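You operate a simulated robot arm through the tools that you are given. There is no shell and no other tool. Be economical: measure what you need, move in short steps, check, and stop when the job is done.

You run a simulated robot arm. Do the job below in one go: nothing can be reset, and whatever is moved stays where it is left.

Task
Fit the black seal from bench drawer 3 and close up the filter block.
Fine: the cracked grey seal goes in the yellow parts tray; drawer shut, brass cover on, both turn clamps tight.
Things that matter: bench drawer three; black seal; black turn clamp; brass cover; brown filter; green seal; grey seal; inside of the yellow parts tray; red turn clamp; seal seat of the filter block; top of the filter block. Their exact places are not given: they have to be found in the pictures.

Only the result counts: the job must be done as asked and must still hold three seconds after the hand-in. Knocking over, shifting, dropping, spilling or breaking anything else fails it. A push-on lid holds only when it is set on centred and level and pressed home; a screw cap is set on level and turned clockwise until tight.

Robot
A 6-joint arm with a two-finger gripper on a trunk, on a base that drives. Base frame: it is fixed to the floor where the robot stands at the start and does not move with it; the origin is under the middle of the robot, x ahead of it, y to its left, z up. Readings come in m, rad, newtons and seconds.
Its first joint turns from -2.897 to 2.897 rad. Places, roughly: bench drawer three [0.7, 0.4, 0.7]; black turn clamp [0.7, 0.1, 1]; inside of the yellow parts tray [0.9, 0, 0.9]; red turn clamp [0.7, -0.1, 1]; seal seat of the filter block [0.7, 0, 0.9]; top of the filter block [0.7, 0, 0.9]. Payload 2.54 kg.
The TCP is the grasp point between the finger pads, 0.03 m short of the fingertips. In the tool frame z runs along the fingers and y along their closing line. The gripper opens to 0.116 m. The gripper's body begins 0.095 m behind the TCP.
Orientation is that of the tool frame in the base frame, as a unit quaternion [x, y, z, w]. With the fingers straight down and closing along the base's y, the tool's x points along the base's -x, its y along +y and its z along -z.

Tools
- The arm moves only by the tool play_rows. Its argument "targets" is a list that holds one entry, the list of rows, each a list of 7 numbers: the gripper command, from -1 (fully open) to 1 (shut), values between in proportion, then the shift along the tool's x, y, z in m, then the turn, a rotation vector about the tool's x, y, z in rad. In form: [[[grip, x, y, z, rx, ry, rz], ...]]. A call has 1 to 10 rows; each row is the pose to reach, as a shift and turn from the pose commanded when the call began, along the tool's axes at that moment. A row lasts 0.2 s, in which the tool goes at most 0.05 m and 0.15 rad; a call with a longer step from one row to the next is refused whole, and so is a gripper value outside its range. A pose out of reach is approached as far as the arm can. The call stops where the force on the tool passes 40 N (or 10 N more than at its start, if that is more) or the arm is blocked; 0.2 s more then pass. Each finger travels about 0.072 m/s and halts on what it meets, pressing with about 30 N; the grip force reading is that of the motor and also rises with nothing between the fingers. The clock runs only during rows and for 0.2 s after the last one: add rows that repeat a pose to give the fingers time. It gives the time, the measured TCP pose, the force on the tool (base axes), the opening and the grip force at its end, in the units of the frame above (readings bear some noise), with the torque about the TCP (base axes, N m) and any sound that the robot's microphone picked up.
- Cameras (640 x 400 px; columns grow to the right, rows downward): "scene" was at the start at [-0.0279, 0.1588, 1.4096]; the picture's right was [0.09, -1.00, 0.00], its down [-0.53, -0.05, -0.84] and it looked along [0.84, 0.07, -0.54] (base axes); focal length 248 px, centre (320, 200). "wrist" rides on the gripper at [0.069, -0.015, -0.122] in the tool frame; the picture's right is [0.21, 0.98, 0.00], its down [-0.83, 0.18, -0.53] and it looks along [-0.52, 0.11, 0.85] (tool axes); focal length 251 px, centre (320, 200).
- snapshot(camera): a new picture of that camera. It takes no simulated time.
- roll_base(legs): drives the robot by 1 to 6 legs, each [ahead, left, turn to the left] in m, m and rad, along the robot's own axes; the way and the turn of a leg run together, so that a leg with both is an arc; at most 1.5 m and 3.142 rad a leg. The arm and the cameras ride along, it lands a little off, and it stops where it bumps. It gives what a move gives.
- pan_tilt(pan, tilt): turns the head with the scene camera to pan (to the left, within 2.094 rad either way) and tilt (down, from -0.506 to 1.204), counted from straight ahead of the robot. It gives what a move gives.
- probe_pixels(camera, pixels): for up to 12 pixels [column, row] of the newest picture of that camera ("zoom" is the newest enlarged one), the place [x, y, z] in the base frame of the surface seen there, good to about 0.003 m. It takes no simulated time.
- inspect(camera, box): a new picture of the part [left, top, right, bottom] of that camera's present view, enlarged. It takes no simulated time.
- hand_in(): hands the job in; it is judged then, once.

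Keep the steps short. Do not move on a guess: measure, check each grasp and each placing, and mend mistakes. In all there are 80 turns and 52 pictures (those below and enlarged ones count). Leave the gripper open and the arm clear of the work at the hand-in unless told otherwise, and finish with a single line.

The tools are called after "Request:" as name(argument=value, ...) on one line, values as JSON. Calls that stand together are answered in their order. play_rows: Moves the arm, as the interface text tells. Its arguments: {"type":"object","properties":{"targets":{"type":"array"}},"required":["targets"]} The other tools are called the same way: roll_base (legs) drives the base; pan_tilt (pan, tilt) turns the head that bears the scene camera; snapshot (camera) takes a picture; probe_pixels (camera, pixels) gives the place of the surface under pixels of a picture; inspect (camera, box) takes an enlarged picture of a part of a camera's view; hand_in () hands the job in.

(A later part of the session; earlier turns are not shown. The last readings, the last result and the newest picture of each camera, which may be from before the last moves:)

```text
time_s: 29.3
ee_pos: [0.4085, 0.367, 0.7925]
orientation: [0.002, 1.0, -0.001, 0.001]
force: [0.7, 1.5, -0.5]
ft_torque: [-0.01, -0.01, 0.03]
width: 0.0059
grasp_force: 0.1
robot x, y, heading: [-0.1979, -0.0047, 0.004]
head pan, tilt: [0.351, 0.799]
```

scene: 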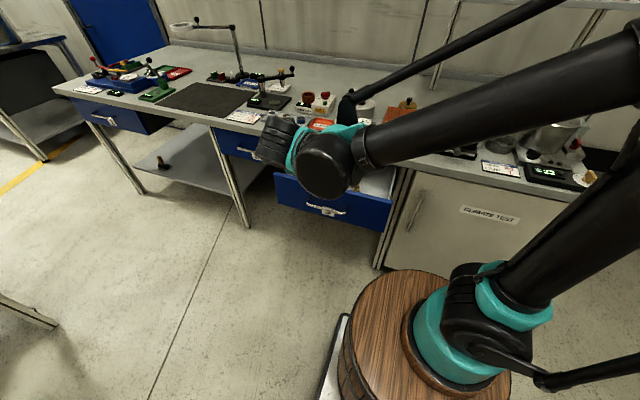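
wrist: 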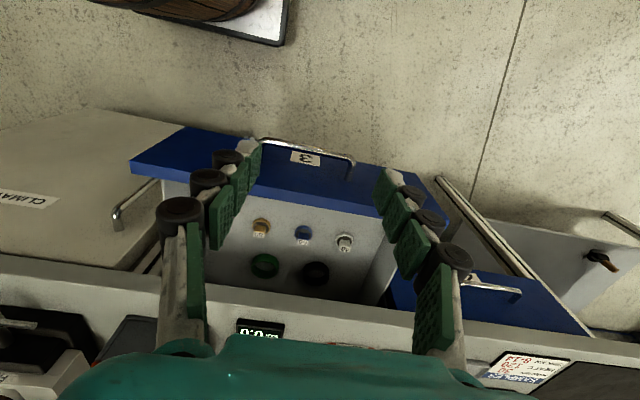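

Fingers are inside with no contact. I pull toward -x by about 0.2 m in gentle steps.

Request:
play_rows(targets=[[[0.9, 0.02, 0, 0, 0, 0, 0], [0.9, 0.032, 0, 0, 0, 0, 0], [0.9, 0.05, 0, 0, 0, 0, 0], [0.9, 0.07, 0, 0, 0, 0, 0], [0.9, 0.09, 0, 0, 0, 0, 0], [0.9, 0.11, 0, 0, 0, 0, 0], [0.9, 0.13, 0, 0, 0, 0, 0], [0.9, 0.15, 0, 0, 0, 0, 0], [0.9, 0.17, 0, 0, 0, 0, 0], [0.9, 0.185, 0, 0, 0, 0, 0]]])

Request:
snapshot(camera="wrist")

```text
time_s: 31.1
ee_pos: [0.2695, 0.3675, 0.7937]
orientation: [0.004, 1.0, -0.002, 0.008]
force: [8.1, -0.6, 1.5]
ft_torque: [-0.01, -0.21, 0.08]
width: 0.0062
grasp_force: 0.1
robot x, y, heading: [-0.1994, -0.0023, 0.006]
head pan, tilt: [0.351, 0.799]
stopped in row 8: the force on the tool passed its limit at 64 N (the readings are from after the stop); the commanded pose is now the measured one
```

```text
20 pictures are left
```

wrist: 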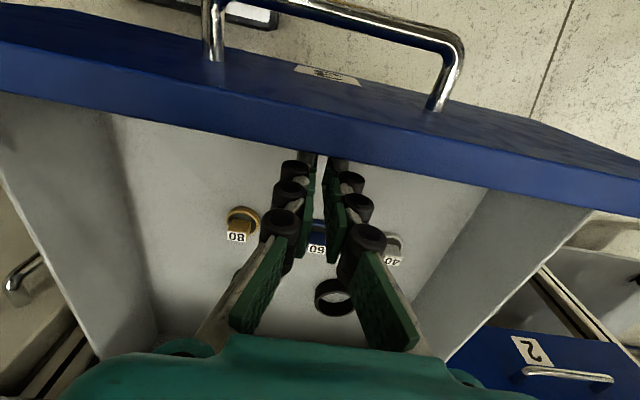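

The drawer reached its end stop (about 0.107 m further). The black seal should now be near x≈0.53, just in front of the bench edge. I unload, rise and look.

Request:
play_rows(targets=[[[0.9, -0.012, 0, 0, 0, -0.014, 0], [0.9, -0.012, 0, -0.04, 0, 0.014, 0], [0.6, -0.012, 0, -0.085, 0, 0.014, 0], [0.2, -0.012, 0, -0.13, 0, 0.014, 0], [-0.4, -0.012, 0, -0.165, 0, 0.014, 0], [-0.4, -0.012, 0.0, -0.165, 0, 0.014, 0]]])

Request:
inspect(camera="wrist", box=[180, 150, 420, 300])

```text
time_s: 32.5
ee_pos: [0.2802, 0.3688, 0.9598]
orientation: [0.004, 1.0, -0.002, 0.0]
force: [0.0, 0.3, 0.0]
ft_torque: [0.01, -0.03, 0.03]
width: 0.0812
grasp_force: 0.0
robot x, y, heading: [-0.2018, -0.0016, 0.005]
head pan, tilt: [0.351, 0.799]
```

```text
2.67 times, centred on (300, 225) of wrist
```

zoom: 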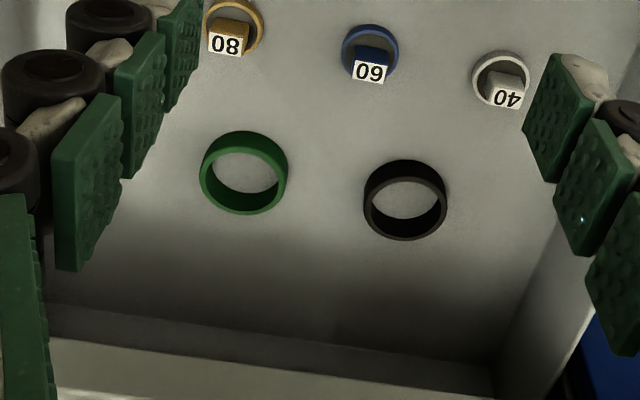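

Request:
probe_pixels(camera="zoom", pixels=[[405, 188], [406, 238], [368, 205], [443, 205], [405, 165], [405, 205], [375, 180], [437, 180], [370, 215], [440, 218], [240, 345], [404, 232]])

```text
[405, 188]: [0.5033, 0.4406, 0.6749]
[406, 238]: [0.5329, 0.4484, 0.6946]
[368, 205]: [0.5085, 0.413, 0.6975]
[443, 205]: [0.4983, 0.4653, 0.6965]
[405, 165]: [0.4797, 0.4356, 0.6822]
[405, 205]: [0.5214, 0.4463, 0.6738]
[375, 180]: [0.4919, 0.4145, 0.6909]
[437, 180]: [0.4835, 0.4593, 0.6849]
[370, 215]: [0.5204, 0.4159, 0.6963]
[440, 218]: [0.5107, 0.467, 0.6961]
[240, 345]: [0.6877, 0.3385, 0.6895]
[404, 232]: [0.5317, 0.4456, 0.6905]
```

The black seal is centred at about (0.507,0.440), top at z 0.697. To see whether a vertical hand clears the bench edge (x 0.554), I'll probe the palm's thickness in the wrist view.

Request:
probe_pixels(camera="wrist", pixels=[[320, 345], [320, 365], [320, 385], [250, 345], [400, 345], [185, 348], [320, 340]])

Request:
inspect(camera="scene", box=[200, 60, 420, 230])

```text
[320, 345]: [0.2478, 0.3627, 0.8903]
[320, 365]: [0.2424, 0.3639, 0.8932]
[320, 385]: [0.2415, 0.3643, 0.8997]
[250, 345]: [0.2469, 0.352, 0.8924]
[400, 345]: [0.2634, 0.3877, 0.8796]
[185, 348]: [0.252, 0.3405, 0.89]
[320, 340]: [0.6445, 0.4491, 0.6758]
```

```text
2.35 times, centred on (310, 145) of scene
```

zoom: 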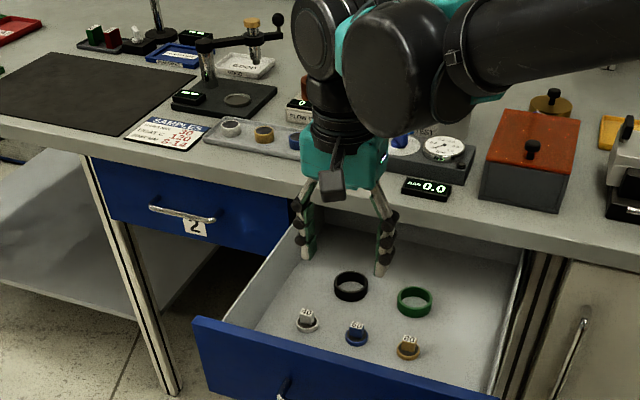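

To be safe I tilt the hand back 0.25 rad for this grasp, and will place with the same tilt. I approach over the black seal.

Request:
play_rows(targets=[[[-0.4, -0.04, 0.018, 0.0, 0, -0.0625, 0], [-0.4, -0.08, 0.036, 0.01, 0, -0.125, 0], [-0.4, -0.12, 0.054, 0.02, 0, -0.1875, 0], [-0.4, -0.16, 0.071, 0.03, 0, -0.25, 0], [-0.4, -0.18, 0.071, 0.073, 0, -0.25, 0], [-0.4, -0.2, 0.071, 0.116, 0, -0.25, 0], [-0.4, -0.22, 0.071, 0.155, 0, -0.25, 0], [-0.4, -0.22, 0.071, 0.19, 0, -0.25, 0], [-0.4, -0.22, 0.071, 0.19, 0, -0.25, 0]]])

Request:
inspect(camera="scene", box=[200, 60, 420, 230])

Request:
snapshot(camera="wrist")

```text
time_s: 34.5
ee_pos: [0.4999, 0.4371, 0.7687]
orientation: [0.004, 0.992, -0.003, 0.125]
force: [0.5, -0.3, -0.7]
ft_torque: [-0.01, 0.01, 0.03]
width: 0.0811
grasp_force: 0.0
robot x, y, heading: [-0.1976, 0.0002, 0.003]
head pan, tilt: [0.351, 0.799]
```

```text
2.35 times, centred on (310, 145) of scene
```

zoom: 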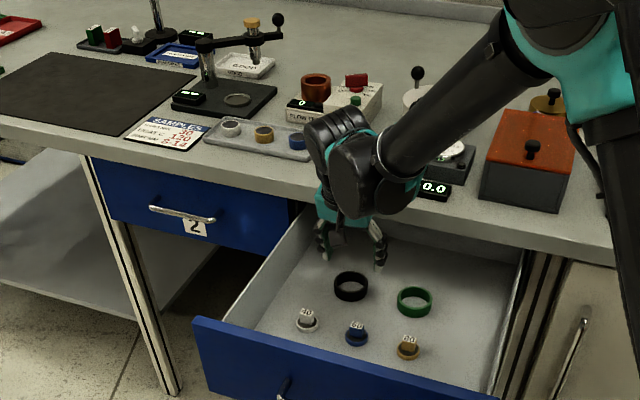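

```text
16 pictures are left
```

wrist: 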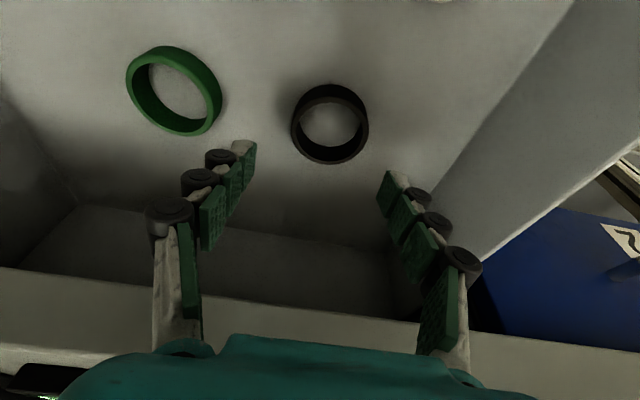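

I check the seal position from this closer view before descending.

Request:
probe_pixels(camera="wrist", pixels=[[294, 128], [366, 128], [330, 158], [330, 88], [296, 140], [364, 140], [330, 125], [295, 115], [366, 113]])

```text
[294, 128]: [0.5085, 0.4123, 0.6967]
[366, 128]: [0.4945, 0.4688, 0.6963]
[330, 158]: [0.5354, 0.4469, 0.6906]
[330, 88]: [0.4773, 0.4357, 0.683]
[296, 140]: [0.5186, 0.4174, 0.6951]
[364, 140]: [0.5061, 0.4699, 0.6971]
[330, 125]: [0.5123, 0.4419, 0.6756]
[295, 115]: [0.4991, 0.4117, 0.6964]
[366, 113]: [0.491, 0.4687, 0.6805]
```

Request:
play_rows(targets=[[[-0.4, 0.0075, 0.0034, 0.027, 0, 0, 0], [-0.4, 0.013, 0.0034, 0.048, 0, 0, 0], [-0.4, 0.0149, 0.0034, 0.0543, 0, 0, 0], [0, 0.0149, 0.0034, 0.0543, 0, 0, 0], [0.5, 0.0149, 0.0034, 0.0543, 0, 0, 0], [0.5, 0.0149, 0.0034, 0.0543, 0, 0, 0], [0.5, 0.0149, 0.0034, 0.0543, 0, 0, 0]]])

```text
time_s: 36.0
ee_pos: [0.4983, 0.4406, 0.7124]
orientation: [0.004, 0.992, -0.002, 0.125]
force: [0.4, 3.4, 4.0]
ft_torque: [0.13, -0.05, 0.08]
width: 0.0606
grasp_force: 30.0
robot x, y, heading: [-0.1985, -0.0, 0.004]
head pan, tilt: [0.351, 0.799]
```

Gripped at 0.0606 m. I lift straight up out of the drawer.

Request:
play_rows(targets=[[[0.5, -0.0025, 0, -0.0097, 0, 0, 0], [0.5, -0.0074, 0, -0.0291, 0, 0, 0], [0.5, -0.0185, 0, -0.0727, 0, 0, 0], [0.5, -0.0296, 0, -0.116, 0, 0, 0], [0.5, -0.0408, 0, -0.16, 0, 0, 0], [0.5, -0.0519, 0, -0.2035, 0, 0, 0], [0.5, -0.063, 0, -0.247, 0, 0, 0], [0.5, -0.0741, 0, -0.2907, 0, 0, 0], [0.5, -0.0852, 0, -0.3343, 0, 0, 0]]])

Request:
snapshot(camera="wrist")

```text
time_s: 38.0
ee_pos: [0.4988, 0.4416, 1.0605]
orientation: [0.003, 0.992, -0.002, 0.126]
force: [0.4, 0.4, -0.3]
ft_torque: [-0.05, 0.06, 0.03]
width: 0.0605
grasp_force: 29.5
robot x, y, heading: [-0.2041, -0.0008, 0.011]
head pan, tilt: [0.351, 0.799]
```

```text
15 pictures are left
```

wrist: 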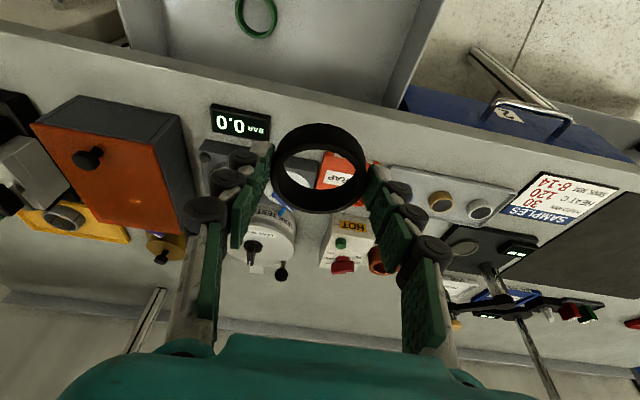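

The black seal is held level. I carry it across toward the block at this height.

Request:
play_rows(targets=[[[0.5, -0.0185, -0.042, 0.0047, 0, 0, 0], [0.5, -0.037, -0.084, 0.0094, 0, 0, 0], [0.5, -0.0555, -0.126, 0.0141, 0, 0, 0], [0.5, -0.074, -0.168, 0.0188, 0, 0, 0], [0.5, -0.0925, -0.21, 0.0236, 0, 0, 0], [0.5, -0.111, -0.252, 0.0283, 0, 0, 0], [0.5, -0.1295, -0.294, 0.033, 0, 0, 0], [0.5, -0.148, -0.336, 0.0377, 0, 0, 0], [0.5, -0.1665, -0.378, 0.0424, 0, 0, 0], [0.5, -0.185, -0.42, 0.0471, 0, 0, 0]]])

Request:
play_rows(targets=[[[0.5, -0.0187, -0.041, 0.005, 0, 0, 0], [0.5, -0.0187, -0.041, 0.005, 0, 0, 0], [0.5, -0.0187, -0.041, 0.005, 0, 0, 0]]])

Request:
snapshot(camera="wrist")

```text
time_s: 40.2
ee_pos: [0.6858, 0.02, 1.0592]
orientation: [0.003, 0.992, -0.002, 0.125]
force: [-0.6, -0.8, 0.0]
ft_torque: [-0.03, 0.01, -0.05]
width: 0.0605
grasp_force: 30.0
robot x, y, heading: [-0.2009, -0.0029, 0.002]
head pan, tilt: [0.351, 0.799]
```

```text
time_s: 41.0
ee_pos: [0.7066, -0.0201, 1.0576]
orientation: [0.004, 0.992, -0.002, 0.125]
force: [-0.2, -0.2, 0.0]
ft_torque: [-0.01, 0.03, 0.01]
width: 0.0603
grasp_force: 30.1
robot x, y, heading: [-0.2022, -0.0023, 0.003]
head pan, tilt: [0.351, 0.799]
```

```text
14 pictures are left
```

wrist: 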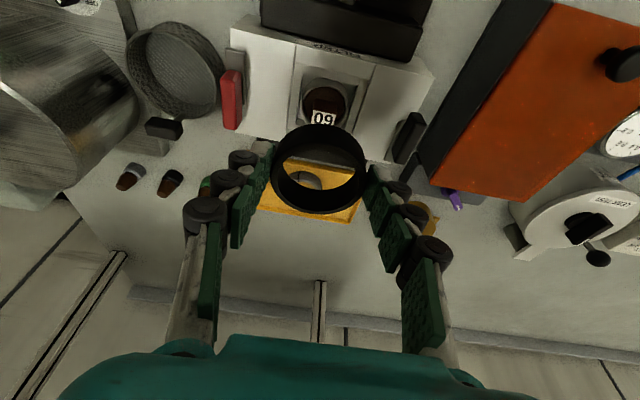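

I'll measure the held seal and the seat collar together.

Request:
probe_pixels(camera="wrist", pixels=[[275, 165], [365, 165], [320, 209], [320, 128], [276, 175], [363, 178], [323, 119], [306, 103], [343, 108], [325, 84], [300, 105], [350, 112]])

```text
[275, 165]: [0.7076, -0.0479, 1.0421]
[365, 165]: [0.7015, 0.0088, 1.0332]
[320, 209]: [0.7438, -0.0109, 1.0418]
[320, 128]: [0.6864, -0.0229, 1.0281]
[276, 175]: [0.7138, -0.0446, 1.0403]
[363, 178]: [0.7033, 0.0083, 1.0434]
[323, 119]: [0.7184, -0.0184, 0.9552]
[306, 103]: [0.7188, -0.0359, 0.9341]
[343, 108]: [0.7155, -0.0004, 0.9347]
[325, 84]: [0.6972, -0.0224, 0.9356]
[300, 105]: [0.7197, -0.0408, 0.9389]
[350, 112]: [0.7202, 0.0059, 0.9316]
```

The held seal's centre is about (0.7145,-0.020) and the seat's about (0.717,-0.019). I shift +2.5 mm in x and lower toward the seat.

Request:
play_rows(targets=[[[0.5, 0.004, 0.0006, 0.03, 0, 0, 0], [0.5, 0.01, 0.0006, 0.055, 0, 0, 0], [0.5, 0.016, 0.0006, 0.072, 0, 0, 0], [0.5, 0.0183, 0.0006, 0.082, 0, 0, 0], [0.5, 0.0188, 0.0006, 0.084, 0, 0, 0], [0.5, 0.0193, 0.0006, 0.086, 0, 0, 0], [0.5, 0.0195, 0.0006, 0.087, 0, 0, 0]]])

Request:
inspect(camera="wrist", box=[200, 60, 440, 222])

```text
time_s: 42.6
ee_pos: [0.7059, -0.0201, 0.9715]
orientation: [0.004, 0.992, -0.002, 0.125]
force: [-6.2, 1.0, 26.8]
ft_torque: [0.41, -0.71, 0.13]
width: 0.061
grasp_force: 29.8
robot x, y, heading: [-0.1991, 0.0048, 0.01]
head pan, tilt: [0.351, 0.799]
```

```text
2.47 times, centred on (320, 141) of wrist
```

zoom: 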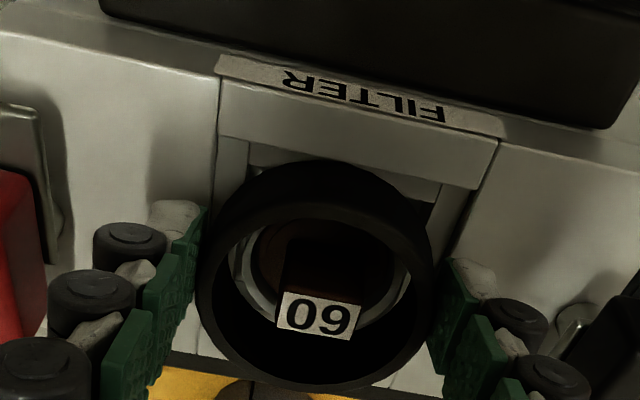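

There's contact at z 0.9715 with about 27 N, slightly high (0.969 expected). I'll check centring before going further.

Request:
probe_pixels(camera="zoom", pixels=[[205, 260], [432, 265], [320, 378], [310, 175], [245, 285], [405, 280], [260, 310], [385, 310], [310, 318], [320, 165], [200, 285], [436, 285]])

```text
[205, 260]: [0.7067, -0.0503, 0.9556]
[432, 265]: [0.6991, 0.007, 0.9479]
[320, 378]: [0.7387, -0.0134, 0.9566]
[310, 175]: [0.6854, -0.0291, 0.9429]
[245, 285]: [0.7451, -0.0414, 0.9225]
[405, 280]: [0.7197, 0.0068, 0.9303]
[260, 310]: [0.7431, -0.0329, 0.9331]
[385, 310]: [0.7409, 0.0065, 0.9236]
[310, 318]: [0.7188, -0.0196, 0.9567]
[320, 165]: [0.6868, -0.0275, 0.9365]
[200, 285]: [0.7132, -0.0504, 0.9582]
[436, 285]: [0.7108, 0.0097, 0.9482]
```

The seal top reads 0.957 against 0.9535 for the old one, and it sits about 3 mm too near in x, so it's on the collar lip. I lift 4 mm, shift +x 3 mm and +y 1 mm, then lower again.

Request:
play_rows(targets=[[[0.5, -0.001, 0, -0.005, 0, 0, 0], [0.5, -0.0035, 0.001, -0.0045, 0, 0, 0], [0.5, -0.0035, 0.001, -0.0045, 0, 0, 0]]])

```text
time_s: 43.5
ee_pos: [0.7081, -0.0211, 0.9765]
orientation: [0.003, 0.992, -0.003, 0.124]
force: [-11.5, -3.2, -5.7]
ft_torque: [-0.12, 0.33, 0.04]
width: 0.0609
grasp_force: 29.1
robot x, y, heading: [-0.1992, 0.0009, 0.005]
head pan, tilt: [0.351, 0.799]
```

The residual force suggests the seal is caught on the collar. I'll look.

Request:
inspect(camera="wrist", box=[200, 60, 440, 222])

Request:
probe_pixels(camera="zoom", pixels=[[205, 260], [432, 265], [320, 378], [310, 175], [320, 370], [320, 385], [310, 200], [260, 310], [220, 220], [420, 230], [320, 165], [200, 275]])

```text
2.47 times, centred on (320, 141) of wrist
```

zoom: 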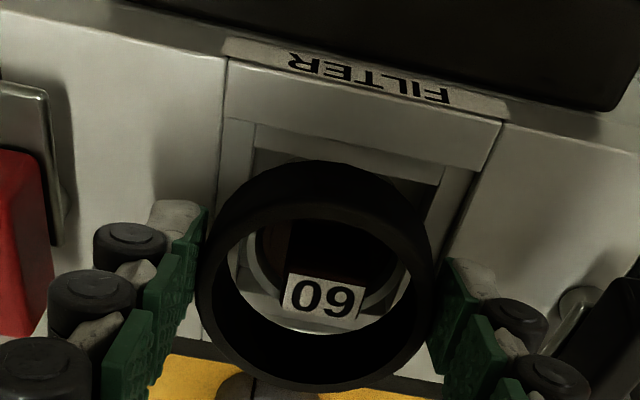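

```text
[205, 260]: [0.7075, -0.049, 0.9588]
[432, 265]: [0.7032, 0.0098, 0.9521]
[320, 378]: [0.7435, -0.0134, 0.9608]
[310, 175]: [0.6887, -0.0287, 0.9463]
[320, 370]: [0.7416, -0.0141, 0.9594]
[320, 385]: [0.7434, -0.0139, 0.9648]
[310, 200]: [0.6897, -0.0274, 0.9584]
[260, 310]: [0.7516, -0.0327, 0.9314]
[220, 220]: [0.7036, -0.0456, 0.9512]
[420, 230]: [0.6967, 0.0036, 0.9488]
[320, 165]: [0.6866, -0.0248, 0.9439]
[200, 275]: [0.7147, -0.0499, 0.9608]
```

The seal moves with the hand and now looks centred at (0.7155,-0.0195). I lower again.

Request:
play_rows(targets=[[[0.5, 0, 0, 0, 0, 0, 0], [0.5, 0.0007, 0, 0.0029, 0, 0, 0], [0.5, 0.0012, 0, 0.0048, 0, 0, 0], [0.5, 0.0017, 0, 0.0068, 0, 0, 0], [0.5, 0.002, 0, 0.0078, 0, 0, 0]]])

```text
time_s: 44.6
ee_pos: [0.7094, -0.0201, 0.9681]
orientation: [0.004, 0.992, -0.003, 0.125]
force: [-14.8, 2.7, 17.5]
ft_torque: [0.06, 0.76, 0.05]
width: 0.0606
grasp_force: 29.5
robot x, y, heading: [-0.1986, 0.0019, 0.002]
head pan, tilt: [0.351, 0.799]
```

z 0.968 means the seal is fully down. I release and rise straight up.

Request:
play_rows(targets=[[[0.5, 0.0, 0, -0.001, 0, 0, 0], [0.1, 0.0, 0, -0.001, 0, 0, 0], [-0.35, 0, 0, -0.001, 0, 0, 0], [-0.35, 0, 0, -0.001, 0, 0, 0], [-0.35, -0.005, 0, -0.02, 0, 0, 0], [-0.35, -0.015, 0, -0.058, 0, 0, 0], [-0.35, -0.026, 0, -0.102, 0, 0, 0]]])

Request:
inspect(camera="wrist", box=[200, 30, 440, 192])

Request:
probe_pixels(camera="zoom", pixels=[[320, 132], [320, 150], [315, 210], [320, 240], [285, 195], [365, 205], [290, 170], [355, 175], [320, 195], [310, 235]])

```text
time_s: 46.2
ee_pos: [0.7098, -0.0224, 1.0729]
orientation: [0.004, 0.992, -0.002, 0.125]
force: [-0.1, 1.3, -0.3]
ft_torque: [0.01, 0.01, 0.02]
width: 0.0783
grasp_force: 0.0
robot x, y, heading: [-0.1997, -0.0004, 0.003]
head pan, tilt: [0.351, 0.799]
```

```text
2.47 times, centred on (320, 111) of wrist
```

zoom: 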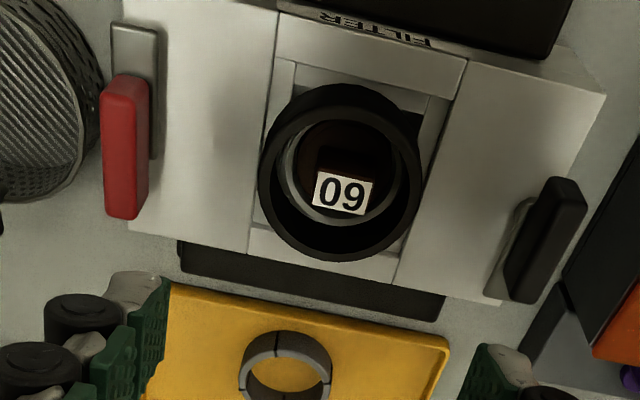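

```text
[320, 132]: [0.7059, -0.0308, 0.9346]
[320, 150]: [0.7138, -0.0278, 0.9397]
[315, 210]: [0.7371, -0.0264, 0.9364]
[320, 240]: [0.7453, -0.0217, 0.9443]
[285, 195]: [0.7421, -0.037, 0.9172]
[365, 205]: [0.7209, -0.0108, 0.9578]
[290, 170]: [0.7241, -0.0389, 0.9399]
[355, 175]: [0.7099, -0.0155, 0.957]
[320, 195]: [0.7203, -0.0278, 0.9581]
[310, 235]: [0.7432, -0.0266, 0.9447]
```

Request:
probe_pixels(camera="zoom", pixels=[[264, 165], [417, 170], [342, 258], [325, 112], [290, 240], [395, 240], [300, 125], [385, 125], [285, 372], [130, 150], [545, 240], [345, 195]])

```text
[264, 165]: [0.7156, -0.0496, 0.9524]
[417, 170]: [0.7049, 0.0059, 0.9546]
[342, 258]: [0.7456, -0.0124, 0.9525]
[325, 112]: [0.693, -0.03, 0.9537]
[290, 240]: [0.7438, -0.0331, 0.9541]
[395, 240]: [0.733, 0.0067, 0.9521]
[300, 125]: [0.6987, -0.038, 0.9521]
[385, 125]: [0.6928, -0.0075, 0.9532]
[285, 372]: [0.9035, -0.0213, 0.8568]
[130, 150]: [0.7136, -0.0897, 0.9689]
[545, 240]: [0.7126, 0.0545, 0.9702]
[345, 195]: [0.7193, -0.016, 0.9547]
```

The black seal sits level (rim 0.953 all round) and centred. Now to close the drawer. I carry the hand back high to in front of the drawer, tilting to 0.5 rad with fingers closed to push on the handle bar.

Request:
play_rows(targets=[[[-0.3, 0.0368, 0.0258, -0.0094, 0, 0, 0], [0, 0.0736, 0.0516, -0.0188, 0, 0, 0], [0.3, 0.1104, 0.0774, -0.0282, 0, 0, 0], [0.9, 0.1472, 0.1032, -0.0376, 0, 0, 0], [0.9, 0.184, 0.129, -0.047, 0, 0, 0], [0.9, 0.2208, 0.1548, -0.0564, 0, 0, 0], [0.9, 0.2576, 0.1806, -0.0658, 0, 0, 0], [0.9, 0.2944, 0.2064, -0.0752, 0, 0, 0], [0.9, 0.3312, 0.2322, -0.0846, 0, 0, 0], [0.9, 0.368, 0.258, -0.094, 0, 0, 0]]])

Request:
play_rows(targets=[[[0.9, 0.0368, 0.0258, -0.0094, 0, -0.05, 0], [0.9, 0.0736, 0.0516, -0.0188, 0, -0.1, 0], [0.9, 0.1104, 0.0774, -0.0282, 0, -0.15, 0], [0.9, 0.1472, 0.1032, -0.0376, 0, -0.2, 0], [0.9, 0.184, 0.129, -0.047, 0, -0.25, 0], [0.9, 0.184, 0.129, -0.047, 0, -0.25, 0]]])

```text
time_s: 48.5
ee_pos: [0.3319, 0.2393, 1.0702]
orientation: [0.005, 0.992, -0.003, 0.125]
force: [0.0, 0.3, 0.3]
ft_torque: [-0.01, 0.01, 0.03]
width: 0.0057
grasp_force: 0.1
robot x, y, heading: [-0.1986, -0.0024, -0.002]
head pan, tilt: [0.351, 0.799]
```

```text
time_s: 49.9
ee_pos: [0.1431, 0.372, 1.073]
orientation: [0.004, 0.969, -0.003, 0.248]
force: [-0.4, -1.3, 0.7]
ft_torque: [-0.01, 0.0, -0.02]
width: 0.0059
grasp_force: 0.2
robot x, y, heading: [-0.2013, -0.0016, -0.002]
head pan, tilt: [0.351, 0.799]
```

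I descend in front of the handle bar (bar now at about x 0.21, z 0.743).

Request:
play_rows(targets=[[[0.95, 0.022, -0.002, 0.0404, 0, 0, 0], [0.95, 0.044, -0.004, 0.0807, 0, 0, 0], [0.95, 0.0661, -0.006, 0.1211, 0, 0, 0], [0.95, 0.0881, -0.006, 0.1615, 0, 0, 0], [0.95, 0.1101, -0.006, 0.2019, 0, 0, 0], [0.95, 0.1322, -0.006, 0.2422, 0, 0, 0], [0.95, 0.1542, -0.006, 0.2826, 0, 0, 0], [0.95, 0.1542, -0.006, 0.2826, 0, 0, 0]]])

Request:
snapshot(camera="wrist")

```text
time_s: 51.6
ee_pos: [0.1442, 0.3633, 0.7507]
orientation: [0.004, 0.969, -0.003, 0.247]
force: [-0.4, -0.4, -1.0]
ft_torque: [-0.02, -0.02, 0.0]
width: 0.0029
grasp_force: 0.1
robot x, y, heading: [-0.1986, -0.0012, -0.0]
head pan, tilt: [0.351, 0.799]
```

```text
10 pictures are left
```

wrist: 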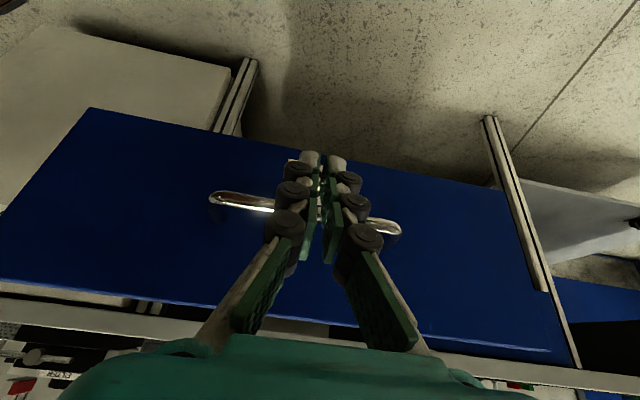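

Fingers are in front of the bar. I drive the base forward 0.2 m to push the drawer.

Request:
roll_base(legs=[[0.1, 0, 0], [0.1, 0, 0]])

```text
time_s: 53.5
ee_pos: [0.3394, 0.365, 0.7522]
orientation: [0.002, 0.969, -0.002, 0.248]
force: [0.3, 0.4, 0.0]
ft_torque: [0.0, -0.02, -0.02]
width: 0.0028
grasp_force: 0.0
robot x, y, heading: [-0.0026, 0.0011, 0.001]
head pan, tilt: [0.351, 0.799]
```

I push on with the arm, +x in 2 cm steps until it meets the closed stop.

Request:
play_rows(targets=[[[0.95, -0.0176, 0, 0.0096, 0, 0, 0], [0.95, -0.0351, 0, 0.0192, 0, 0, 0], [0.95, -0.0527, 0, 0.0287, 0, 0, 0], [0.95, -0.0702, 0, 0.0383, 0, 0, 0], [0.95, -0.0878, 0, 0.0479, 0, 0, 0], [0.95, -0.1053, 0, 0.0575, 0, 0, 0], [0.95, -0.1229, 0, 0.067, 0, 0, 0], [0.95, -0.136, 0, 0.0742, 0, 0, 0], [0.95, -0.1448, 0, 0.079, 0, 0, 0], [0.95, -0.1536, 0, 0.0838, 0, 0, 0]]])

Request:
snapshot(camera="wrist")

```text
time_s: 55.7
ee_pos: [0.505, 0.3646, 0.7504]
orientation: [0.002, 0.97, -0.001, 0.242]
force: [-4.0, -0.6, -0.5]
ft_torque: [0.02, 0.03, 0.01]
width: 0.0026
grasp_force: 0.0
robot x, y, heading: [0.0014, -0.0004, 0.003]
head pan, tilt: [0.351, 0.799]
stopped in row 10: the force on the tool passed its limit at 59 N (the readings are from after the stop); the commanded pose is now the measured one
```

```text
9 pictures are left
```

wrist: 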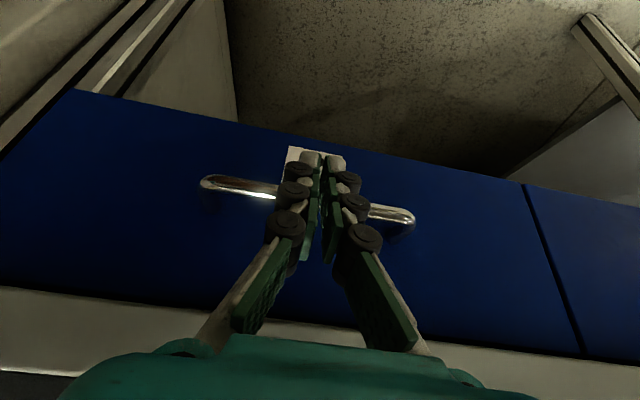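

It stopped hard and looks flush. I'll compare the drawer 3 face with the drawer 2 face.

Request:
probe_pixels(camera="wrist", pixels=[[480, 250], [150, 200], [600, 260], [250, 270], [240, 186]])

```text
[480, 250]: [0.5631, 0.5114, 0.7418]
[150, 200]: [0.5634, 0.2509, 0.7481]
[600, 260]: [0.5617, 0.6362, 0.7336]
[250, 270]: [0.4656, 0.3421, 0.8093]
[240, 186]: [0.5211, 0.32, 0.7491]
```

Drawer 3 is flush with drawer 2, so it's shut. I back off, rise and bring the hand vertical.

Request:
play_rows(targets=[[[0.95, 0.044, 0, -0.0235, 0, 0, 0], [0.95, 0.088, 0, -0.047, 0, 0, 0], [0.95, 0.0668, 0, -0.0867, 0, 0, 0], [0.95, 0.0456, 0, -0.1264, 0, 0.07, 0], [0.95, 0.0245, 0, -0.1661, 0, 0.14, 0], [0.9, 0.0033, 0, -0.2058, 0, 0.21, 0], [0.6, -0.0179, 0, -0.2456, 0, 0.28, 0], [0.3, -0.039, 0, -0.2853, 0, 0.35, 0], [0.1, -0.0602, 0, -0.325, 0, 0.42, 0], [0.1, -0.0814, 0, -0.3647, 0, 0.489, 0]]])

```text
time_s: 57.9
ee_pos: [0.4062, 0.3609, 1.1133]
orientation: [0.002, 1.0, 0.0, 0.0]
force: [0.8, 0.0, 0.2]
ft_torque: [-0.02, -0.01, 0.01]
width: 0.0522
grasp_force: 0.1
robot x, y, heading: [-0.0026, 0.0015, 0.0]
head pan, tilt: [0.351, 0.799]
```

Vertical again. I move so the wrist camera looks at the brass cover.

Request:
play_rows(targets=[[[0.1, -0.0424, -0.0196, 0.006, 0, 0, 0], [0.1, -0.0848, -0.0392, 0.012, 0, 0, 0], [0.1, -0.1272, -0.0588, 0.018, 0, 0, 0], [0.1, -0.1696, -0.0784, 0.024, 0, 0, 0], [0.1, -0.212, -0.098, 0.03, 0, 0, 0], [0.1, -0.2544, -0.1176, 0.036, 0, 0, 0], [0.1, -0.2968, -0.1372, 0.042, 0, 0, 0], [0.1, -0.3392, -0.1568, 0.048, 0, 0, 0], [0.1, -0.3816, -0.1764, 0.054, 0, 0, 0], [0.1, -0.424, -0.196, 0.06, 0, 0, 0]]])

Request:
inspect(camera="wrist", box=[200, 100, 440, 262])

```text
time_s: 60.1
ee_pos: [0.83, 0.1664, 1.0505]
orientation: [0.001, 1.0, 0.0, 0.0]
force: [-0.7, 1.2, 1.0]
ft_torque: [-0.01, -0.05, 0.03]
width: 0.0523
grasp_force: 0.1
robot x, y, heading: [-0.0069, 0.0012, 0.001]
head pan, tilt: [0.351, 0.799]
```

```text
2.47 times, centred on (320, 181) of wrist
```

zoom: 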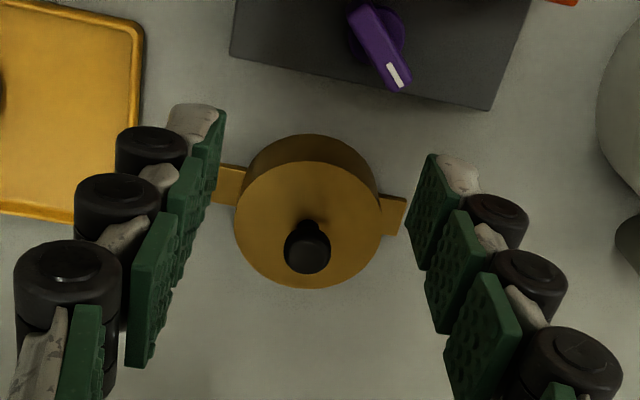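

Request:
probe_pixels(camera="zoom", pixels=[[308, 245], [288, 248], [328, 248], [308, 265], [305, 225], [238, 210], [380, 215], [310, 165], [305, 285], [228, 185], [393, 215], [260, 240]])

```text
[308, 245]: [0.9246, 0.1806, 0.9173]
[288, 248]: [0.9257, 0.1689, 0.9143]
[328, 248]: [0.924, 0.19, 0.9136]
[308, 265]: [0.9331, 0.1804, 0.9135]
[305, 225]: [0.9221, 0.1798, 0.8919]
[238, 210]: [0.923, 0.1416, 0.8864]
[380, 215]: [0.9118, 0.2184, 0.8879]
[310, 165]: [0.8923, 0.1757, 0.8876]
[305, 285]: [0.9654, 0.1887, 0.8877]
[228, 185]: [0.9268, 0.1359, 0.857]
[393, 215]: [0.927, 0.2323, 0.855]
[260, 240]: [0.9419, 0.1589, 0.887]
```

The cover is centred at about (0.927,0.181) with its ears along y, and the knob is 20 mm wide with its top at z 0.917. I go down over the knob and close.

Request:
play_rows(targets=[[[0.1, -0.04, 0.006, 0.01, 0, 0, 0], [0.1, -0.08, 0.011, 0.02, 0, 0, 0], [0.1, -0.0965, 0.0143, 0.05, 0, 0, 0], [0.1, -0.0965, 0.0143, 0.09, 0, 0, 0], [0.1, -0.0965, 0.0143, 0.115, 0, 0, 0], [0.1, -0.0965, 0.0143, 0.129, 0, 0, 0], [0.1, -0.0965, 0.0143, 0.129, 0, 0, 0]]])

```text
time_s: 61.7
ee_pos: [0.9258, 0.1797, 0.9215]
orientation: [0.002, 1.0, -0.002, 0.0]
force: [-0.4, -0.3, 0.0]
ft_torque: [0.02, 0.0, -0.01]
width: 0.0523
grasp_force: 0.1
robot x, y, heading: [-0.0001, -0.0019, 0.005]
head pan, tilt: [0.351, 0.799]
```

Request:
play_rows(targets=[[[0.5, -0.001, 0.001, 0.001, 0, 0, 0], [0.9, -0.001, 0.001, 0.001, 0, 0, 0], [0.9, -0.001, 0.001, 0.001, 0, 0, 0], [0.9, -0.001, 0.001, 0.001, 0, 0, 0], [0.9, -0.001, 0.001, -0.01, 0, 0, 0], [0.9, -0.001, 0.001, -0.04, 0, 0, 0], [0.9, -0.001, 0.001, -0.085, 0, 0, 0], [0.9, -0.001, 0.001, -0.125, 0, 0, 0]]])

Request:
inspect(camera="wrist", box=[180, 80, 460, 269])

```text
time_s: 63.5
ee_pos: [0.927, 0.183, 1.0469]
orientation: [0.001, 1.0, -0.001, 0.0]
force: [0.0, 0.4, -2.5]
ft_torque: [0.02, 0.0, 0.01]
width: 0.022
grasp_force: 30.1
robot x, y, heading: [-0.0036, -0.0005, -0.001]
head pan, tilt: [0.351, 0.799]
```

```text
2.12 times, centred on (320, 174) of wrist
```

zoom: 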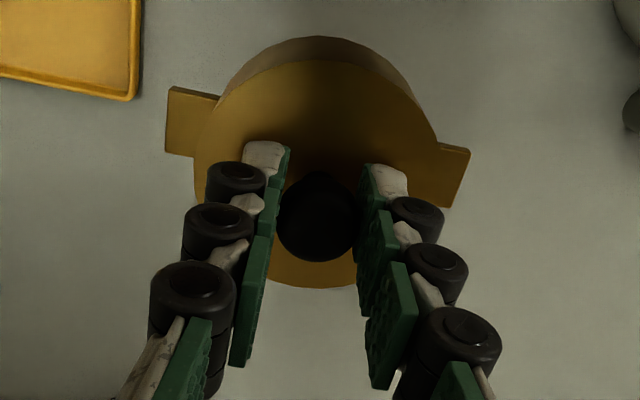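

The cover is held. I'll measure its centre, level and ear direction relative to the TCP.

Request:
probe_pixels(camera="zoom", pixels=[[172, 122], [465, 178], [190, 95], [462, 152], [172, 150], [446, 205], [200, 140], [435, 150], [318, 64], [318, 283], [320, 45], [380, 55]])

```text
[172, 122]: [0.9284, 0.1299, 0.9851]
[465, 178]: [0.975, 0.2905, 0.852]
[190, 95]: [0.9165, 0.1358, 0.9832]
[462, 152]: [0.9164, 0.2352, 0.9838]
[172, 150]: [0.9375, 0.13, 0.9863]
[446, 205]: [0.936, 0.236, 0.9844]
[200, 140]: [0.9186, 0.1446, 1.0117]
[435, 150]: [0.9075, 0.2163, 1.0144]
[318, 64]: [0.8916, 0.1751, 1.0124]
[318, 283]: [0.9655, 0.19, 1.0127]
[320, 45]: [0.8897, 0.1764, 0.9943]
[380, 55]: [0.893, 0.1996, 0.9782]
```

The cover is centred under the TCP and level. I raise and carry it over the block.

Request:
play_rows(targets=[[[0.9, 0.01, -0.005, -0.04, 0, 0, 0], [0.9, 0.043, -0.033, -0.053, 0, 0, 0], [0.9, 0.077, -0.067, -0.053, 0, 0, 0], [0.9, 0.111, -0.101, -0.053, 0, 0, 0], [0.9, 0.145, -0.135, -0.053, 0, 0, 0], [0.9, 0.179, -0.169, -0.053, 0, 0, 0], [0.9, 0.205, -0.195, -0.053, 0, 0, 0], [0.9, 0.211, -0.202, -0.053, 0, 0, 0], [0.9, 0.211, -0.202, -0.033, 0, 0, 0], [0.9, 0.211, -0.202, -0.033, 0, 0, 0]]])

Request:
snapshot(camera="wrist")

```text
time_s: 65.7
ee_pos: [0.7144, -0.02, 1.0799]
orientation: [0.002, 1.0, -0.001, 0.0]
force: [0.3, -0.5, -2.1]
ft_torque: [-0.01, 0.02, 0.0]
width: 0.0221
grasp_force: 30.4
robot x, y, heading: [-0.005, 0.0004, 0.002]
head pan, tilt: [0.351, 0.799]
```

```text
6 pictures are left
```

wrist: 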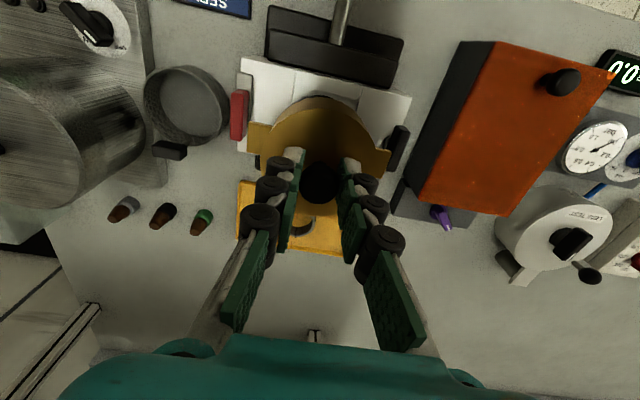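

I correct by +1.6 mm x and +1 mm y, and lower slowly.

Request:
play_rows(targets=[[[0.9, -0.0016, 0.001, 0.02, 0, 0, 0], [0.9, -0.0016, 0.001, 0.038, 0, 0, 0], [0.9, -0.0016, 0.001, 0.046, 0, 0, 0], [0.9, -0.0016, 0.001, 0.052, 0, 0, 0], [0.9, -0.0016, 0.001, 0.057, 0, 0, 0], [0.9, -0.0016, 0.001, 0.062, 0, 0, 0], [0.9, -0.0016, 0.001, 0.066, 0, 0, 0], [0.9, -0.0016, 0.001, 0.069, 0, 0, 0]]])

```text
time_s: 67.5
ee_pos: [0.7173, -0.0177, 1.0117]
orientation: [0.001, 1.0, -0.001, 0.0]
force: [0.0, -0.1, -2.2]
ft_torque: [0.01, -0.02, 0.02]
width: 0.0222
grasp_force: 30.2
robot x, y, heading: [-0.0034, -0.0026, 0.007]
head pan, tilt: [0.351, 0.799]
```

The cover slid over the seal without contact. I continue down and press.

Request:
play_rows(targets=[[[0.9, 0.001, -0.001, 0.002, 0, 0, 0], [0.9, 0.001, -0.001, 0.004, 0, 0, 0], [0.9, 0.001, -0.001, 0.006, 0, 0, 0], [0.9, 0.001, -0.001, 0.008, 0, 0, 0], [0.9, 0.001, -0.001, 0.01, 0, 0, 0]]])

```text
time_s: 68.7
ee_pos: [0.7165, -0.02, 1.0025]
orientation: [0.001, 1.0, -0.001, 0.001]
force: [6.1, 1.7, 18.6]
ft_torque: [0.03, -0.21, -0.04]
width: 0.022
grasp_force: 29.7
robot x, y, heading: [-0.0009, 0.0027, 0.001]
head pan, tilt: [0.351, 0.799]
```

Request:
play_rows(targets=[[[0.9, 0, 0, 0.001, 0, 0, 0], [0.9, 0, 0, 0.002, 0, 0, 0], [0.9, 0, 0, 0.003, 0, 0, 0], [0.9, 0, 0, 0.004, 0, 0, 0]]])

```text
time_s: 69.5
ee_pos: [0.716, -0.0189, 1.0005]
orientation: [0.002, 1.0, 0.0, 0.001]
force: [-4.2, 1.9, 12.4]
ft_torque: [0.04, -0.24, 0.0]
width: 0.0221
grasp_force: 29.5
robot x, y, heading: [-0.0052, 0.0014, 0.003]
head pan, tilt: [0.351, 0.799]
stopped in row 4: the force on the tool passed its limit at 44 N (the readings are from after the stop); the commanded pose is now the measured one
```

Pressed home at 44 N. I release the knob, rise, and back off for a view of cover and clamps.

Request:
play_rows(targets=[[[0.5, 0, 0, 0, 0, 0, 0], [0.1, 0, 0, 0, 0, 0, 0], [0.1, 0, 0, 0, 0, 0, 0], [0.1, 0, 0, -0.02, 0, 0, 0], [0.1, 0, 0, -0.06, 0, 0, 0], [0.1, 0.03, -0.005, -0.09, 0, 0, 0], [0.1, 0.07, -0.01, -0.1, 0, 0, 0], [0.1, 0.08, -0.01, -0.1, 0, 0, 0]]])

Request:
inspect(camera="wrist", box=[210, 100, 430, 238])

```text
time_s: 71.3
ee_pos: [0.636, -0.0317, 1.0995]
orientation: [0.002, 1.0, -0.001, 0.001]
force: [0.2, 0.7, 0.3]
ft_torque: [0.03, 0.02, 0.0]
width: 0.0523
grasp_force: 0.0
robot x, y, heading: [-0.0018, -0.0006, 0.008]
head pan, tilt: [0.351, 0.799]
```

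```text
2.90 times, centred on (320, 169) of wrist
```

zoom: 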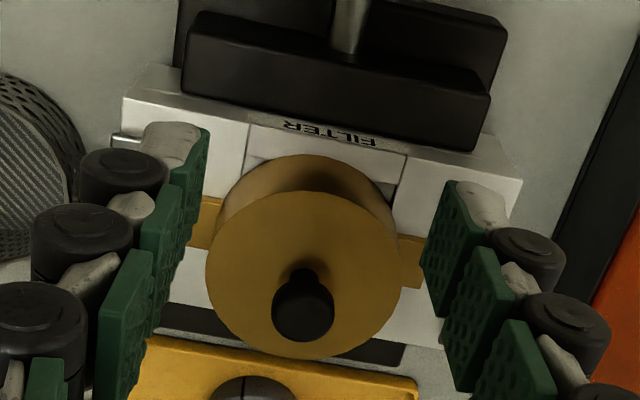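

Request:
probe_pixels(camera="zoom", pixels=[[225, 275], [385, 280], [300, 210], [300, 350], [205, 215], [412, 265], [303, 305], [200, 235], [300, 178]])

```text
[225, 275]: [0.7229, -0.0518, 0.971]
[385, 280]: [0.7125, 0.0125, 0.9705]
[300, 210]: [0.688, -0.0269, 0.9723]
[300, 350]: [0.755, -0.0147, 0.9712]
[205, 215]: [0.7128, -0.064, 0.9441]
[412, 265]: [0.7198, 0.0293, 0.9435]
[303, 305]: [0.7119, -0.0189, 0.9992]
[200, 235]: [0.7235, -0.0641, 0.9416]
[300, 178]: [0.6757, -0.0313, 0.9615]
```

The cover is level (top 0.971, ears 0.943 both sides). Next is the red clamp: handle centre about (0.715,-0.0945), top 0.972. I go above it with a 4 cm opening, then down to tips at about 0.953.

Request:
play_rows(targets=[[[0.31, -0.03, -0.025, 0, 0, 0, 0], [0.31, -0.06, -0.05, 0.01, 0, 0, 0], [0.31, -0.079, -0.063, 0.03, 0, 0, 0], [0.31, -0.079, -0.063, 0.07, 0, 0, 0], [0.31, -0.079, -0.063, 0.07, 0, 0, 0]]])

Request:
snapshot(camera="wrist")

```text
time_s: 72.5
ee_pos: [0.713, -0.0922, 1.03]
orientation: [0.001, 1.0, -0.001, 0.0]
force: [-0.2, -0.2, 0.2]
ft_torque: [0.03, 0.0, 0.02]
width: 0.04
grasp_force: 0.0
robot x, y, heading: [-0.0019, 0.002, 0.003]
head pan, tilt: [0.351, 0.799]
```

```text
4 pictures are left
```

wrist: 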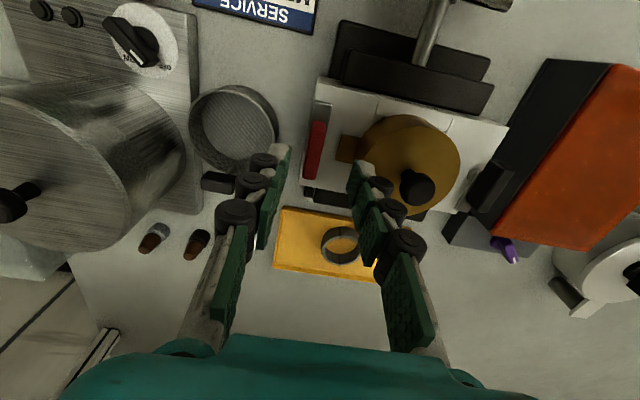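

Request:
probe_pixels(camera="wrist", pixels=[[218, 182], [236, 182], [270, 125], [315, 125], [308, 178], [316, 150], [322, 110], [311, 190], [349, 148], [385, 145], [494, 175], [478, 205]])

```text
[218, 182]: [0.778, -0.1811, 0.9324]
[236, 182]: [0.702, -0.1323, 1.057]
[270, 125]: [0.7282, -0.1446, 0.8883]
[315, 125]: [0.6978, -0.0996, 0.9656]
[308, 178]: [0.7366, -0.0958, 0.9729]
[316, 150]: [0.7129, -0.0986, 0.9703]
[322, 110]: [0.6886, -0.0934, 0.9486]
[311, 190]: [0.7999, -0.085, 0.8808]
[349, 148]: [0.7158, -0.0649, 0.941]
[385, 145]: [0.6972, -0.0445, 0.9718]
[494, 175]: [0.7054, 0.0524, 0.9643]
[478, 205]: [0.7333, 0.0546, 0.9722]
```

Surroundings are clear (basket z 0.89, its handle 0.93). I go down on the red handle and grip.

Request:
play_rows(targets=[[[0.31, -0.0025, -0.004, 0.02, 0, 0, 0], [0.31, -0.0025, -0.004, 0.04, 0, 0, 0], [0.31, -0.0025, -0.004, 0.047, 0, 0, 0], [0.95, -0.0025, -0.004, 0.047, 0, 0, 0], [0.95, -0.0025, -0.004, 0.047, 0, 0, 0], [0.95, -0.0025, -0.004, 0.047, 0, 0, 0]]])

```text
time_s: 73.9
ee_pos: [0.7155, -0.0968, 0.9834]
orientation: [0.001, 1.0, -0.001, 0.0]
force: [-3.9, -8.8, -9.2]
ft_torque: [-0.28, -0.32, 0.0]
width: 0.0117
grasp_force: 39.2
robot x, y, heading: [-0.0014, -0.0037, -0.002]
head pan, tilt: [0.351, 0.799]
```

The handle is gripped (0.0117 m). I turn clockwise as seen from above, about the tool z.

Request:
play_rows(targets=[[[0.95, 0, 0.001, 0, 0, 0, 0.14], [0.95, 0, 0.001, 0, 0, 0, 0.28], [0.95, 0, 0.001, 0, 0, 0, 0.42], [0.95, 0, 0.001, 0, 0, 0, 0.56], [0.95, 0, 0.001, 0, 0, 0, 0.7], [0.95, 0, 0.001, 0, 0, 0, 0.84], [0.95, 0, 0.001, 0, 0, 0, 0.98], [0.95, 0, 0.001, 0, 0, 0, 1.12], [0.95, 0, 0.001, 0, 0, 0, 1.26], [0.95, 0, 0.001, 0, 0, 0, 1.4]]])

```text
time_s: 76.2
ee_pos: [0.7198, -0.0942, 0.984]
orientation: [0.642, 0.767, 0.001, 0.003]
force: [2.8, 1.4, -0.1]
ft_torque: [0.04, -0.05, 0.01]
width: 0.0114
grasp_force: 38.7
robot x, y, heading: [-0.002, -0.0029, 0.001]
head pan, tilt: [0.351, 0.799]
stopped in row 10: the force on the tool passed its limit at 42 N (the readings are from after the stop); the commanded pose is now the measured one
```

Turned 1.39 rad so far. I continue to find the tight stop.

Request:
play_rows(targets=[[[0.95, 0, 0, 0, 0, 0, 0.06], [0.95, 0, 0, 0, 0, 0, 0.12], [0.95, 0, 0, 0, 0, 0, 0.18], [0.95, 0, 0, 0, 0, 0, 0.24], [0.95, 0, 0, 0, 0, 0, 0.3]]])

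```text
time_s: 77.4
ee_pos: [0.7199, -0.0939, 0.9835]
orientation: [0.749, 0.662, 0.002, 0.001]
force: [16.6, 5.8, 18.9]
ft_torque: [0.22, -0.39, 1.12]
width: 0.014
grasp_force: 39.9
robot x, y, heading: [-0.0046, -0.0001, 0.002]
head pan, tilt: [0.351, 0.799]
```

Torque rose to 1.1 N m at about 97°, with the handle hard against its stop. I release, rise and look.

Request:
play_rows(targets=[[[0.7, 0, 0, 0, 0, 0, -0.05], [0.31, 0, 0, 0, 0, 0, -0.05], [0.31, 0, 0, 0, 0, 0, -0.05], [0.31, 0, 0, -0.02, 0, 0, -0.12], [0.31, 0, 0, -0.05, 0, 0, -0.26], [0.31, 0, 0, -0.09, 0, 0, -0.4], [0.31, 0, 0, -0.1, 0, 0, -0.54], [0.31, 0, 0, -0.1, 0, 0, -0.68], [0.31, 0, 0, -0.1, 0, 0, -0.82], [0.31, 0, 0, -0.1, 0, 0, -0.96]]])

Request:
play_rows(targets=[[[0.31, 0, 0, 0, 0, 0, -0.14], [0.31, 0, 0, 0, 0, 0, -0.28], [0.31, 0, 0, 0, 0, 0, -0.42], [0.31, 0, 0, 0, 0, 0, -0.56], [0.31, 0, 0, 0, 0, 0, -0.7], [0.31, 0, 0, 0, 0, 0, -0.734], [0.31, 0, 0, 0, 0, 0, -0.734]]])

Request:
inspect(camera="wrist", box=[240, 80, 540, 270])

```text
time_s: 79.6
ee_pos: [0.7187, -0.0951, 1.0831]
orientation: [0.358, 0.934, 0.0, 0.002]
force: [0.3, 0.4, 0.1]
ft_torque: [0.03, 0.01, -0.01]
width: 0.04
grasp_force: 0.0
robot x, y, heading: [-0.0024, 0.0049, 0.01]
head pan, tilt: [0.351, 0.799]
```

```text
time_s: 81.2
ee_pos: [0.7183, -0.0949, 1.0825]
orientation: [-0.001, 1.0, 0.0, 0.001]
force: [0.3, 0.2, 0.3]
ft_torque: [-0.01, 0.03, -0.04]
width: 0.0402
grasp_force: 0.0
robot x, y, heading: [-0.0044, -0.0038, 0.002]
head pan, tilt: [0.351, 0.799]
```

```text
2.11 times, centred on (390, 175) of wrist
```

zoom: 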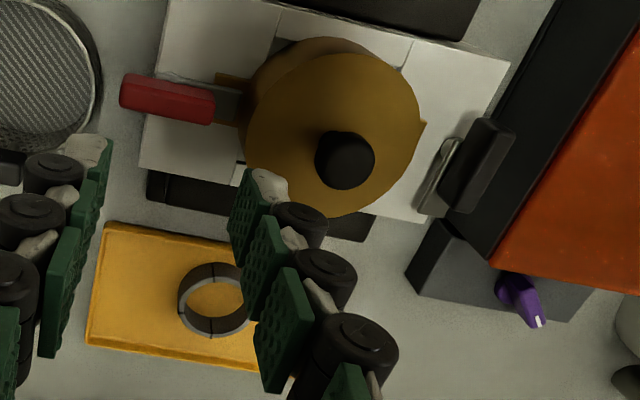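

The red lever now lies across and bears on the ear. I measure the black one.

Request:
probe_pixels(camera="zoom", pixels=[[490, 130], [465, 195], [478, 165], [455, 190], [430, 205], [450, 145], [130, 95], [205, 110], [300, 80], [400, 110], [330, 200]])

```text
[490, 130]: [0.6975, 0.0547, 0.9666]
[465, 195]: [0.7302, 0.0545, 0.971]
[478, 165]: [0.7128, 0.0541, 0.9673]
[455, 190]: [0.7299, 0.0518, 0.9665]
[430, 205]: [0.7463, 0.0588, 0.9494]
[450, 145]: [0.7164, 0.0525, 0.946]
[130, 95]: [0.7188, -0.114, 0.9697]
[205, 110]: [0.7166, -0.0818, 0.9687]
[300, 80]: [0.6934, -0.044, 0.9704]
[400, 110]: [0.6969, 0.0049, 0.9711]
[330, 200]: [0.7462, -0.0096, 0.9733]
```

The black handle centre is about (0.716,0.0575). I move over and down onto it, then grip.

Request:
play_rows(targets=[[[0.31, 0.002, 0.045, 0, 0, 0, 0], [0.31, 0.002, 0.09, 0, 0, 0, 0], [0.31, 0.002, 0.135, 0, 0, 0, 0], [0.31, 0.002, 0.1525, 0.01, 0, 0, 0], [0.31, 0.002, 0.1525, 0.05, 0, 0, 0], [0.31, 0.002, 0.1525, 0.085, 0, 0, 0], [0.31, 0.002, 0.1525, 0.0995, 0, 0, 0], [0.95, 0.002, 0.1525, 0.0995, 0, 0, 0], [0.95, 0.002, 0.1525, 0.0995, 0, 0, 0], [0.95, 0.002, 0.1525, 0.0995, 0, 0, 0]]])

```text
time_s: 83.4
ee_pos: [0.7179, 0.0582, 0.9837]
orientation: [0.0, 1.0, 0.0, 0.002]
force: [-1.4, 7.4, -13.1]
ft_torque: [0.26, -0.48, 0.02]
width: 0.0117
grasp_force: 38.9
robot x, y, heading: [-0.0003, -0.0038, 0.001]
head pan, tilt: [0.351, 0.799]
```

Gripped (0.0117 m). I turn clockwise in two calls.

Request:
play_rows(targets=[[[0.95, 0, 0, 0, 0, 0, 0.14], [0.95, 0, 0, 0, 0, 0, 0.28], [0.95, 0, 0, 0, 0, 0, 0.42], [0.95, 0, 0, 0, 0, 0, 0.56], [0.95, 0, 0, 0, 0, 0, 0.7], [0.95, 0, 0, 0, 0, 0, 0.84], [0.95, 0, 0, 0, 0, 0, 0.98], [0.95, 0, 0, 0, 0, 0, 1.12], [0.95, 0, 0, 0, 0, 0, 1.26], [0.95, 0, 0, 0, 0, 0, 1.4]]])

Request:
play_rows(targets=[[[0.95, 0, 0, 0, 0, 0, 0.06], [0.95, 0, 0, 0, 0, 0, 0.12], [0.95, 0, 0, 0, 0, 0, 0.18], [0.95, 0, 0, 0, 0, 0, 0.24], [0.95, 0, 0, 0, 0, 0, 0.3]]])

```text
time_s: 84.8
ee_pos: [0.7171, 0.0603, 0.9851]
orientation: [0.418, 0.908, 0.003, 0.001]
force: [0.9, 8.1, -1.7]
ft_torque: [0.44, 0.06, 0.05]
width: 0.0115
grasp_force: 39.0
robot x, y, heading: [-0.0019, -0.0012, 0.002]
head pan, tilt: [0.351, 0.799]
stopped in row 7: the force on the tool passed its limit at 41 N (the readings are from after the stop); the commanded pose is now the measured one
```

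```text
time_s: 86.0
ee_pos: [0.7174, 0.0608, 0.9848]
orientation: [0.55, 0.835, 0.003, 0.002]
force: [8.8, 20.3, 3.2]
ft_torque: [-0.15, -0.56, 0.07]
width: 0.0117
grasp_force: 38.7
robot x, y, heading: [-0.0021, -0.001, 0.003]
head pan, tilt: [0.351, 0.799]
```

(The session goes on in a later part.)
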